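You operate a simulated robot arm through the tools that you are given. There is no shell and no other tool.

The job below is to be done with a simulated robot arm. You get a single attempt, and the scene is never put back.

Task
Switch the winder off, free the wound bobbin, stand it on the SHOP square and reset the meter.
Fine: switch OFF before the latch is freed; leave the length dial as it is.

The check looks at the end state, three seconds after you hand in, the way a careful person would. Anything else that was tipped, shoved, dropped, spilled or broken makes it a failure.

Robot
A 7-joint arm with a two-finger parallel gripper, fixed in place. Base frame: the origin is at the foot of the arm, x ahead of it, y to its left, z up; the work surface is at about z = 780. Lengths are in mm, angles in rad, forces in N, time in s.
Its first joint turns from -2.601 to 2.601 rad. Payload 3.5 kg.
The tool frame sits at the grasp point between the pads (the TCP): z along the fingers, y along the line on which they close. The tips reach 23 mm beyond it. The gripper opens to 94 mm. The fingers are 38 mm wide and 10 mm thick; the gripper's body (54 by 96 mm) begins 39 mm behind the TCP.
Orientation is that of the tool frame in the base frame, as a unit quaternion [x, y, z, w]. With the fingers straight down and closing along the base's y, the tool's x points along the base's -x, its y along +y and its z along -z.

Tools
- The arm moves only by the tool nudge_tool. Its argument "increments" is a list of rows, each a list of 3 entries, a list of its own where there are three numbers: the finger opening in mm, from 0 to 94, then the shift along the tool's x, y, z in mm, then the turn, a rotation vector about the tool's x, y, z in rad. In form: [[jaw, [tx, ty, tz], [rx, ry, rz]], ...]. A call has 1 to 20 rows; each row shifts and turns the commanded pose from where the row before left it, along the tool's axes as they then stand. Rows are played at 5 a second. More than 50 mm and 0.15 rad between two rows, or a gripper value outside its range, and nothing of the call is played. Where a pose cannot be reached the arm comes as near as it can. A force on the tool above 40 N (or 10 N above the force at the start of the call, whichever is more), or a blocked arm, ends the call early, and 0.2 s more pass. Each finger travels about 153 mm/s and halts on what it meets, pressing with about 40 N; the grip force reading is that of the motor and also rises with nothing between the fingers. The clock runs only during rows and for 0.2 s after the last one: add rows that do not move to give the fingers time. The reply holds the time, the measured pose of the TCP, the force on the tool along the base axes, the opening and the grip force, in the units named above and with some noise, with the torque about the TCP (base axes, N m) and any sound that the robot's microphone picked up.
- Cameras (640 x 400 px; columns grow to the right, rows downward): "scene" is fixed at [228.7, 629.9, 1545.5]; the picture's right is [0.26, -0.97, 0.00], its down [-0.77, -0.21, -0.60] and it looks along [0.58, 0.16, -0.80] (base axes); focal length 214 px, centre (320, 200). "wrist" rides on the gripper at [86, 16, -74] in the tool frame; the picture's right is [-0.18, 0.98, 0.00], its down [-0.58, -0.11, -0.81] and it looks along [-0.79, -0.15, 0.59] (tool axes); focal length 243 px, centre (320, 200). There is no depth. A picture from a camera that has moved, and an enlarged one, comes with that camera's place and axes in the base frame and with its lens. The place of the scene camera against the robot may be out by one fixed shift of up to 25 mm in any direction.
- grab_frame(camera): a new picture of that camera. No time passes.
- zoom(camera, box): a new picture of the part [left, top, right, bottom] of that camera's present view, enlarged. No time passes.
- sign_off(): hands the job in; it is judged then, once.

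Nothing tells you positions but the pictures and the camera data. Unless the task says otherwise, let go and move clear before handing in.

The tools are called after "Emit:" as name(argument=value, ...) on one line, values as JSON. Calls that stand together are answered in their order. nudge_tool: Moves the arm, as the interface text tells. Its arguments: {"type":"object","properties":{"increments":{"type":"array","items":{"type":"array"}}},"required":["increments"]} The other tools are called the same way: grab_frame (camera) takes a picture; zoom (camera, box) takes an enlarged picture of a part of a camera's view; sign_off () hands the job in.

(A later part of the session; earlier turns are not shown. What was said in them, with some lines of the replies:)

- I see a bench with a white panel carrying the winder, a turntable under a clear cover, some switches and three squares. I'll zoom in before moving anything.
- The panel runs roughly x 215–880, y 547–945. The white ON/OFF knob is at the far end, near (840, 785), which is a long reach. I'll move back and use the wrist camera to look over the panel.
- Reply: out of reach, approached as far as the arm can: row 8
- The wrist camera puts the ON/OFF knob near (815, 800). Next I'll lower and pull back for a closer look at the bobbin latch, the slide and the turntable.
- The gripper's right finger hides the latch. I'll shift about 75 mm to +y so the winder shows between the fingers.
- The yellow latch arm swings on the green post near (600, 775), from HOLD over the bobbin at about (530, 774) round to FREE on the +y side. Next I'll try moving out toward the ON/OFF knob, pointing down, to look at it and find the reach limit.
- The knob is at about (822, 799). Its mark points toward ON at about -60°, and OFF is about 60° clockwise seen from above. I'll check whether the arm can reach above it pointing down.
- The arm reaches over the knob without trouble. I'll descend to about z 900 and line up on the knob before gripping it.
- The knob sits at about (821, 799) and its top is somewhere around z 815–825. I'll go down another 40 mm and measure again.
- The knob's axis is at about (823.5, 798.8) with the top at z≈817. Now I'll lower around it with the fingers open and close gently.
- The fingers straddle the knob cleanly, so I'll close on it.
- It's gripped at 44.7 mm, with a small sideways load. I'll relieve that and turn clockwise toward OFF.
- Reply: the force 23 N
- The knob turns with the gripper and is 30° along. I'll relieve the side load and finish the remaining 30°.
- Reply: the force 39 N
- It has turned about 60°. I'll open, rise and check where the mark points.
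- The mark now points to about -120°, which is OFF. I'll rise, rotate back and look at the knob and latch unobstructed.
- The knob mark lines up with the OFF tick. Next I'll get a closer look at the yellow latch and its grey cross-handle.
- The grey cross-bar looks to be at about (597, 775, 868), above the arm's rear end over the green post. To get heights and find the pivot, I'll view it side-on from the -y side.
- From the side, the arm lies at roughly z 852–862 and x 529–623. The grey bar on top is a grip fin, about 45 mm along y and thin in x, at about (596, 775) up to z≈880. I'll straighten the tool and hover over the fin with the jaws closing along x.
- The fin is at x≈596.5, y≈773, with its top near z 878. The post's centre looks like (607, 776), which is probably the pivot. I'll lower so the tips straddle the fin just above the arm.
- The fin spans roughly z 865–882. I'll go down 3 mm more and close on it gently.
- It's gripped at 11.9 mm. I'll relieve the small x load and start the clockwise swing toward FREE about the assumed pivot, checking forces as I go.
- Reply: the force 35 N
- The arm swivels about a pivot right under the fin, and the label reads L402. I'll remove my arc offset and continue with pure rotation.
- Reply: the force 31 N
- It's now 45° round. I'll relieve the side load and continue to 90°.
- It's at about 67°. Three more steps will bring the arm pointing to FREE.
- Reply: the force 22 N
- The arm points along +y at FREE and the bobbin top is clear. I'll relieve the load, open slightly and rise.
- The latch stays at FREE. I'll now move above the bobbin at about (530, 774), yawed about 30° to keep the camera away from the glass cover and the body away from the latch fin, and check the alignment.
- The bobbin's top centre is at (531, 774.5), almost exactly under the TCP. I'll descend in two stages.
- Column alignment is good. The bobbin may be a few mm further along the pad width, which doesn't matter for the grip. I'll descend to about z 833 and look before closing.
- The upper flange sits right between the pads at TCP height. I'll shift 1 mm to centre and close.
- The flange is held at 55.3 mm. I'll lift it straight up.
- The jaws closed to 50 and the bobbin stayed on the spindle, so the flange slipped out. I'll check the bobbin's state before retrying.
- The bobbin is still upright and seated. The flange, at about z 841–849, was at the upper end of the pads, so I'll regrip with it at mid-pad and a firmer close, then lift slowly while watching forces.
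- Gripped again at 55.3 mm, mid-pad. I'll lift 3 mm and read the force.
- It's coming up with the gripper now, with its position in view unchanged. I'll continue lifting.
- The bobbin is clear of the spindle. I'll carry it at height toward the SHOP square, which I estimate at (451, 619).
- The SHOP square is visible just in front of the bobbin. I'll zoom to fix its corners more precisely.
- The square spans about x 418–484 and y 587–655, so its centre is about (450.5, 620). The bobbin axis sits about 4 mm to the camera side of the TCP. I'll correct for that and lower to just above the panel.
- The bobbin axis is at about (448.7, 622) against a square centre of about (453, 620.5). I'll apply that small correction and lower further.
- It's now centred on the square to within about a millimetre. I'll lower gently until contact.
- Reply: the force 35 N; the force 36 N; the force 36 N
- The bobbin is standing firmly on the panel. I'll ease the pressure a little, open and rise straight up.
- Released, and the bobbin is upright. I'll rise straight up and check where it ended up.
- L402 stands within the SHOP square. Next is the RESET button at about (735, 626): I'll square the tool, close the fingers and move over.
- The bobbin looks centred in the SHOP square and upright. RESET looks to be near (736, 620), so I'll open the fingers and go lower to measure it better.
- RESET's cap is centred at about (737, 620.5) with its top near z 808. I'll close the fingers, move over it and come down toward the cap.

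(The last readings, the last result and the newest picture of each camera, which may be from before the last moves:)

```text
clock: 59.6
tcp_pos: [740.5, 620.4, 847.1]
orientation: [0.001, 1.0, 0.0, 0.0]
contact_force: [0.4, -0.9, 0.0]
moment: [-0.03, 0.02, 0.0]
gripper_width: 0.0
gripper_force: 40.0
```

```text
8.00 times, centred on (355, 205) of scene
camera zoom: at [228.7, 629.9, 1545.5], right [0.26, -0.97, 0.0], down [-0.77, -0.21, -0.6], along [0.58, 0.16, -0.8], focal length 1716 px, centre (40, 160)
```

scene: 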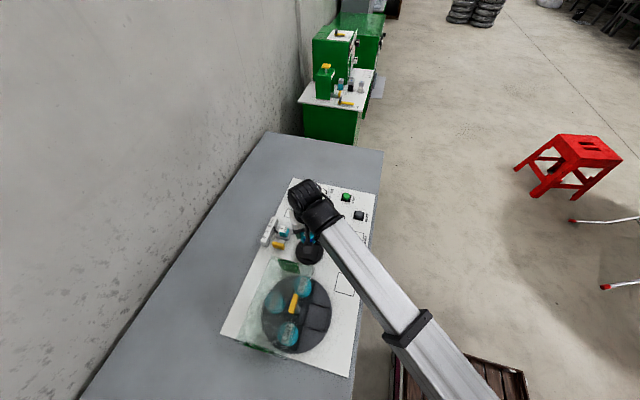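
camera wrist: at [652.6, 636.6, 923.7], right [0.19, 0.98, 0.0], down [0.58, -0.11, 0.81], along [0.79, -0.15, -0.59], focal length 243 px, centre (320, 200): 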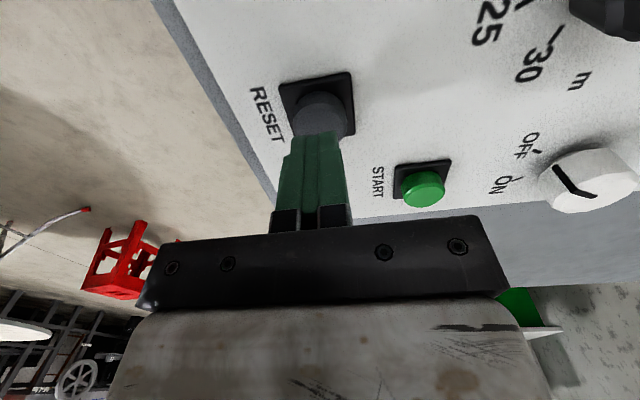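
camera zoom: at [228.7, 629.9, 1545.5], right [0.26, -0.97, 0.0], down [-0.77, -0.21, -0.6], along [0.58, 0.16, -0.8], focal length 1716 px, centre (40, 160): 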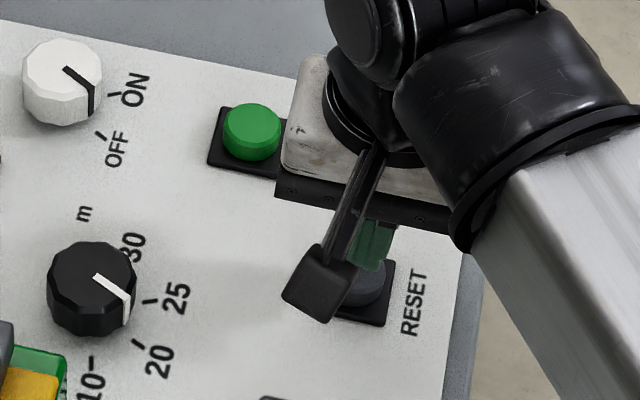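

The fingertips are centred over the cap. I'll press down in small steps.

Emit:
nudge_tool(increments=[[0, [0, 0, 6], [0, 0, 0]], [0, [0, 0, 4], [0, 0, 0]], [0, [0, 0, 2], [0, 0, 0]], [0, [0, 0, 2], [0, 0, 0]], [0, [0, 0, 0], [0, 0, 0]]])

```text
clock: 60.8
tcp_pos: [738.0, 620.4, 834.0]
orientation: [0.001, 1.0, 0.0, 0.0]
contact_force: [0.7, 0.6, 0.3]
moment: [0.01, 0.0, 0.02]
gripper_width: 0.3
gripper_force: 40.3
```

Emit:
nudge_tool(increments=[[0, [0, 0, 2], [0, 0, 0]], [0, [0, 0, 2], [0, 0, 0]], [0, [0, 0, 1], [0, 0, 0]], [0, [0, 0, 0], [0, 0, 0]]])

Emit:
zoom(camera="scene", box=[280, 180, 370, 240])

```text
clock: 61.8
tcp_pos: [737.3, 620.8, 827.4]
orientation: [0.001, 1.0, 0.0, 0.0]
contact_force: [-0.5, -0.5, 2.0]
moment: [0.01, 0.04, -0.01]
gripper_width: 0.1
gripper_force: 39.9
```

```text
6.67 times, centred on (325, 210) of scene
camera zoom: at [228.7, 629.9, 1545.5], right [0.26, -0.97, 0.0], down [-0.77, -0.21, -0.6], along [0.58, 0.16, -0.8], focal length 1430 px, centre (287, 133)
```

zoom: 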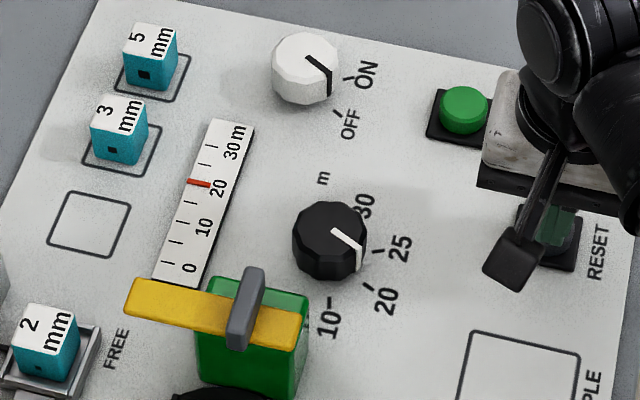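

There's only light contact and the meter is unchanged. I'll press further.

Emit:
nudge_tool(increments=[[0, [0, 0, 1], [0, 0, 0]], [0, [0, 0, 1], [0, 0, 0]], [0, [0, 0, 1], [0, 0, 0]], [0, [0, 0, 0], [0, 0, 0]]])

Emit:
zoom(camera="scene", box=[280, 180, 370, 240])

```text
clock: 62.8
tcp_pos: [737.1, 622.4, 826.0]
orientation: [0.001, 1.0, 0.0, 0.0]
contact_force: [-0.8, -0.9, 2.7]
moment: [-0.04, 0.02, 0.02]
gripper_width: 0.0
gripper_force: 39.9
heard: click
```

```text
6.67 times, centred on (325, 210) of scene
camera zoom: at [228.7, 629.9, 1545.5], right [0.26, -0.97, 0.0], down [-0.77, -0.21, -0.6], along [0.58, 0.16, -0.8], focal length 1430 px, centre (287, 133)
```

zoom: 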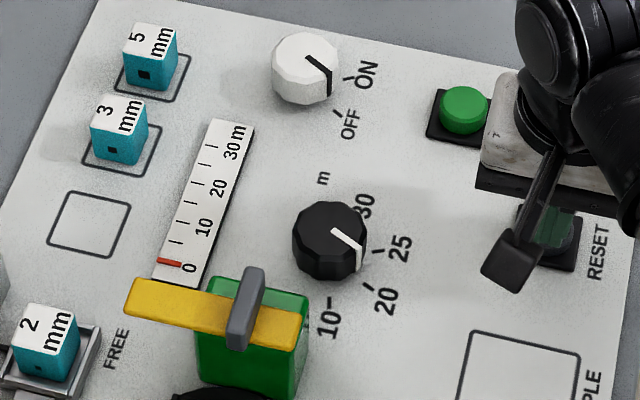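

The RESET button clicked and the meter pointer dropped to 0. I'll withdraw straight up and move clear for a final check.

Emit:
nudge_tool(increments=[[0, [0, 0, -15], [0, 0, 0]], [0, [0, 0, -35], [0, 0, 0]], [0, [0, 0, -45], [0, 0, 0]], [0, [0, 0, -45], [0, 0, 0]], [0, [0, 0, -45], [0, 0, 0]], [0, [-30, -30, -45], [0, 0, 0]], [0, [-30, -30, -40], [0, 0, 0]], [0, [-30, 0, -40], [0, 0, 0]], [0, [-30, 0, 0], [0, 0, 0]], [0, [0, 0, 0], [0, 0, 0]]])

Emit:
grab_frame(camera="scene")

Emit:
zoom(camera="scene", box=[270, 170, 380, 240])

Emit:
zoom(camera="scene", box=[290, 170, 360, 210])

Emit:
zoom(camera="scene", box=[220, 230, 380, 380])

Emit:
zoom(camera="scene", box=[320, 250, 380, 310])

```text
refused: row 6 steps farther than a row can; nothing moved
```

```text
taken
```

scene: 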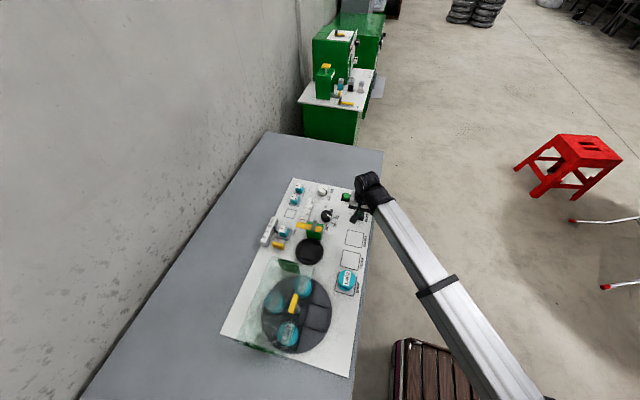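

```text
5.71 times, centred on (325, 205) of scene
camera zoom: at [228.7, 629.9, 1545.5], right [0.26, -0.97, 0.0], down [-0.77, -0.21, -0.6], along [0.58, 0.16, -0.8], focal length 1226 px, centre (291, 171)
```

zoom: 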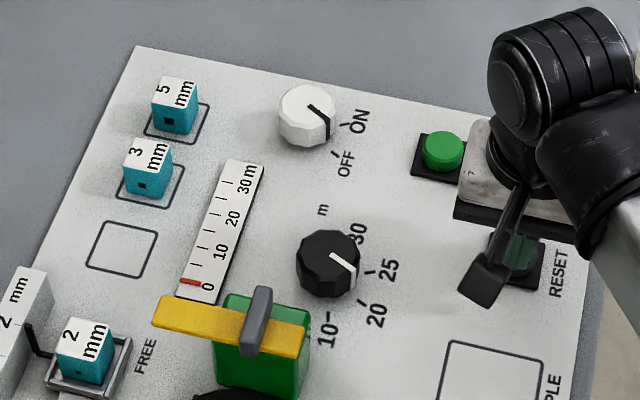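

```text
9.14 times, centred on (325, 190) of scene
camera zoom: at [228.7, 629.9, 1545.5], right [0.26, -0.97, 0.0], down [-0.77, -0.21, -0.6], along [0.58, 0.16, -0.8], focal length 1961 px, centre (274, 291)
```

zoom: 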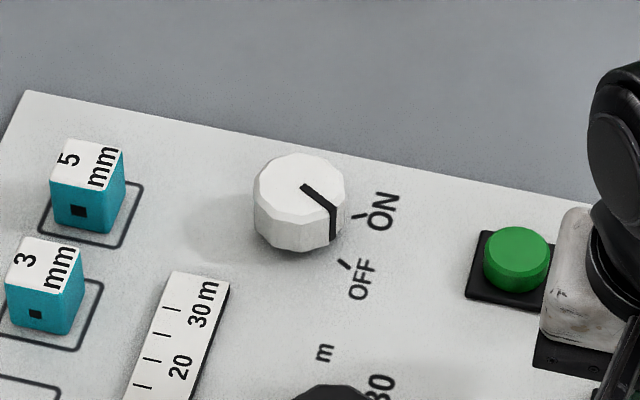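

```text
2.67 times, centred on (300, 305) of scene
camera zoom: at [228.7, 629.9, 1545.5], right [0.26, -0.97, 0.0], down [-0.77, -0.21, -0.6], along [0.58, 0.16, -0.8], focal length 572 px, centre (373, -80)
```

zoom: 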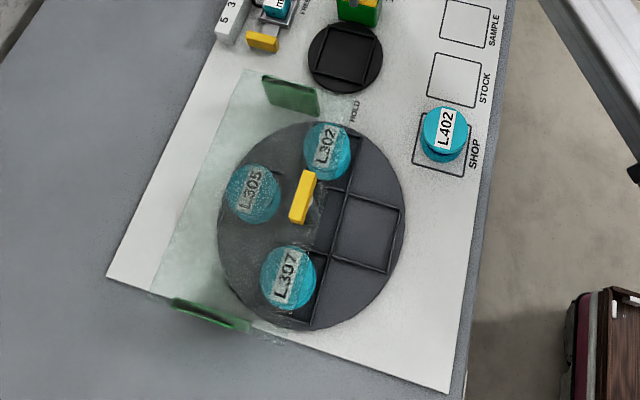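

```text
6.67 times, centred on (350, 280) of scene
camera zoom: at [228.7, 629.9, 1545.5], right [0.26, -0.97, 0.0], down [-0.77, -0.21, -0.6], along [0.58, 0.16, -0.8], focal length 1430 px, centre (120, -333)
```

zoom: 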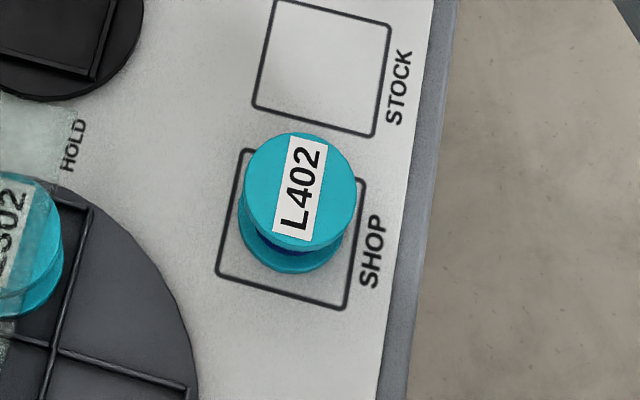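

That last move was refused because one row was too long, so the arm hasn't moved. The meter reads 0 and the other items look right; I'll withdraw with shorter steps.

Emit:
nudge_tool(increments=[[0, [0, 0, -15], [0, 0, 0]], [0, [0, 0, -35], [0, 0, 0]], [0, [0, 0, -45], [0, 0, 0]], [0, [0, 0, -45], [0, 0, 0]], [0, [0, 0, -45], [0, 0, 0]], [0, [30, 15, 0], [0, 0, 0]], [0, [30, 15, 0], [0, 0, 0]], [0, [30, 15, 0], [0, 0, 0]], [0, [0, 15, 0], [0, 0, 0]], [0, [0, 0, 0], [0, 0, 0]]])

Emit:
grab_frame(camera="wrist")

Emit:
zoom(camera="wrist", box=[340, 0, 540, 140])

Emit:
grab_frame(camera="scene")

```text
clock: 65.0
tcp_pos: [647.5, 681.3, 1010.9]
orientation: [0.001, 1.0, 0.0, 0.001]
contact_force: [0.5, -0.5, -0.1]
moment: [0.0, 0.01, -0.01]
gripper_width: 0.0
gripper_force: 39.8
```

```text
taken
camera wrist: at [561.6, 698.0, 1086.7], right [0.19, 0.98, 0.0], down [0.58, -0.11, 0.81], along [0.79, -0.15, -0.59], focal length 243 px, centre (320, 200)
```

wrist: 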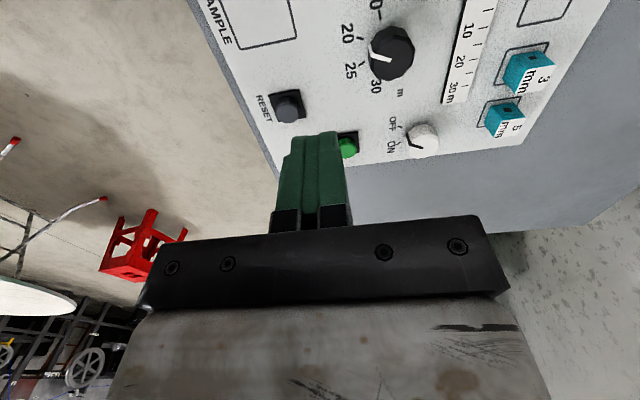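

```text
2.86 times, centred on (440, 70) of wrist
camera zoom: at [561.6, 698.0, 1086.7], right [0.19, 0.98, 0.0], down [0.58, -0.11, 0.81], along [0.79, -0.15, -0.59], focal length 693 px, centre (-23, 571)
```

zoom: 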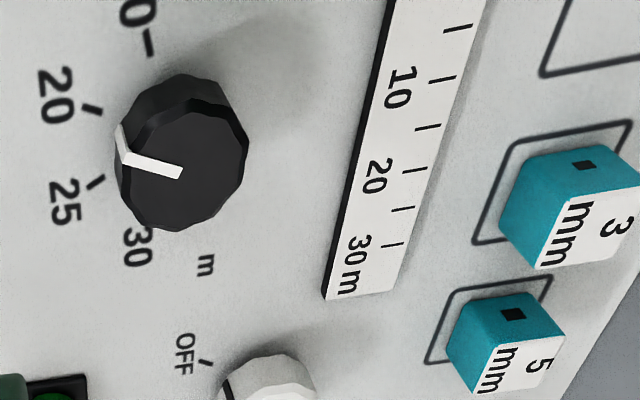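

```text
taken
```

scene: 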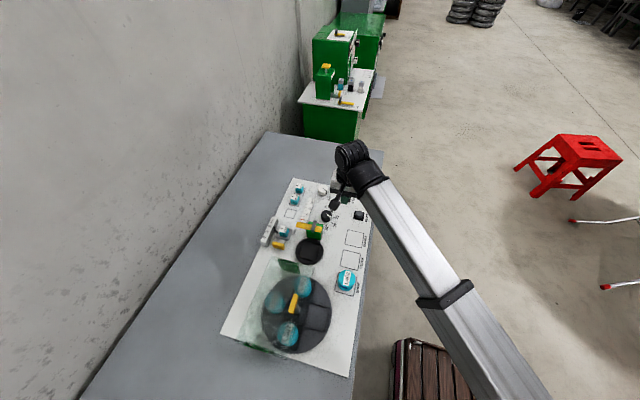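

The length dial is unchanged. I'll take one last close look at the switch and RESET from here.

Emit:
zoom(camera="wrist", box=[370, 90, 470, 170])

Emit:
zoom(camera="scene", box=[260, 200, 370, 300])

```text
5.00 times, centred on (420, 130) of wrist
camera zoom: at [561.6, 698.0, 1086.7], right [0.19, 0.98, 0.0], down [0.58, -0.11, 0.81], along [0.79, -0.15, -0.59], focal length 1213 px, centre (-180, 550)
```

zoom: 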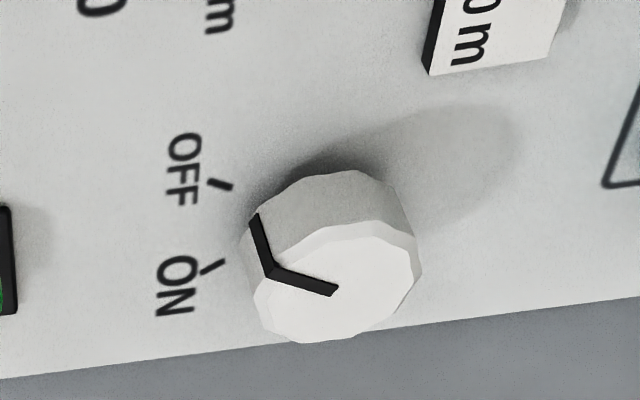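

```text
4.00 times, centred on (315, 250) of scene
camera zoom: at [228.7, 629.9, 1545.5], right [0.26, -0.97, 0.0], down [-0.77, -0.21, -0.6], along [0.58, 0.16, -0.8], focal length 858 px, centre (340, 0)
```

zoom: 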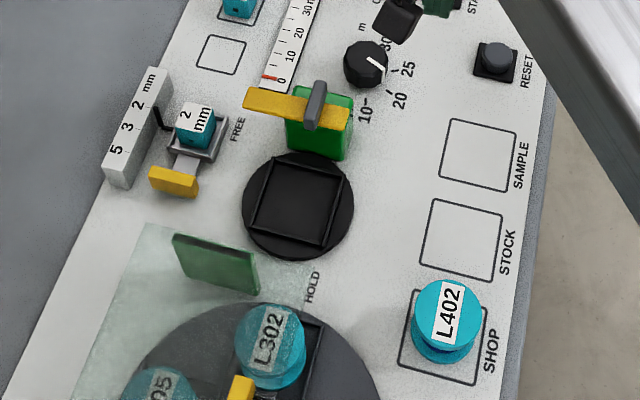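

Everything checks out:
- **Switch:** the mark is on OFF.
- **Latch:** it points to FREE.
- **Bobbin:** L402 stands upright in the SHOP square.
- **Meter:** it reads 0.
- **Length dial:** it hasn't changed.

The gripper is empty and clear, so I'm handing in.

Emit:
sign_off()

```text
The job is handed in.
```

The job is handed in, and in the last pictures everything was where the task asked. The check's result hasn't come back to me.

- **Switch:** turned to OFF before I touched the latch.
- **Latch:** swung to FREE, and it stayed there.
- **Bobbin:** L402 is upright and centred on the SHOP square. The first lift slipped and left it seated, so I gripped it again and the second lift held. While setting it down I pressed it onto the panel with about 35 N for a moment; it showed no tilt or shift afterwards.
- **Meter:** RESET clicked and the pointer dropped to 0.
- **Length dial:** not touched, and it reads the same as at the start.

I saw nothing else moved or tipped. The gripper was empty and clear when I handed in.
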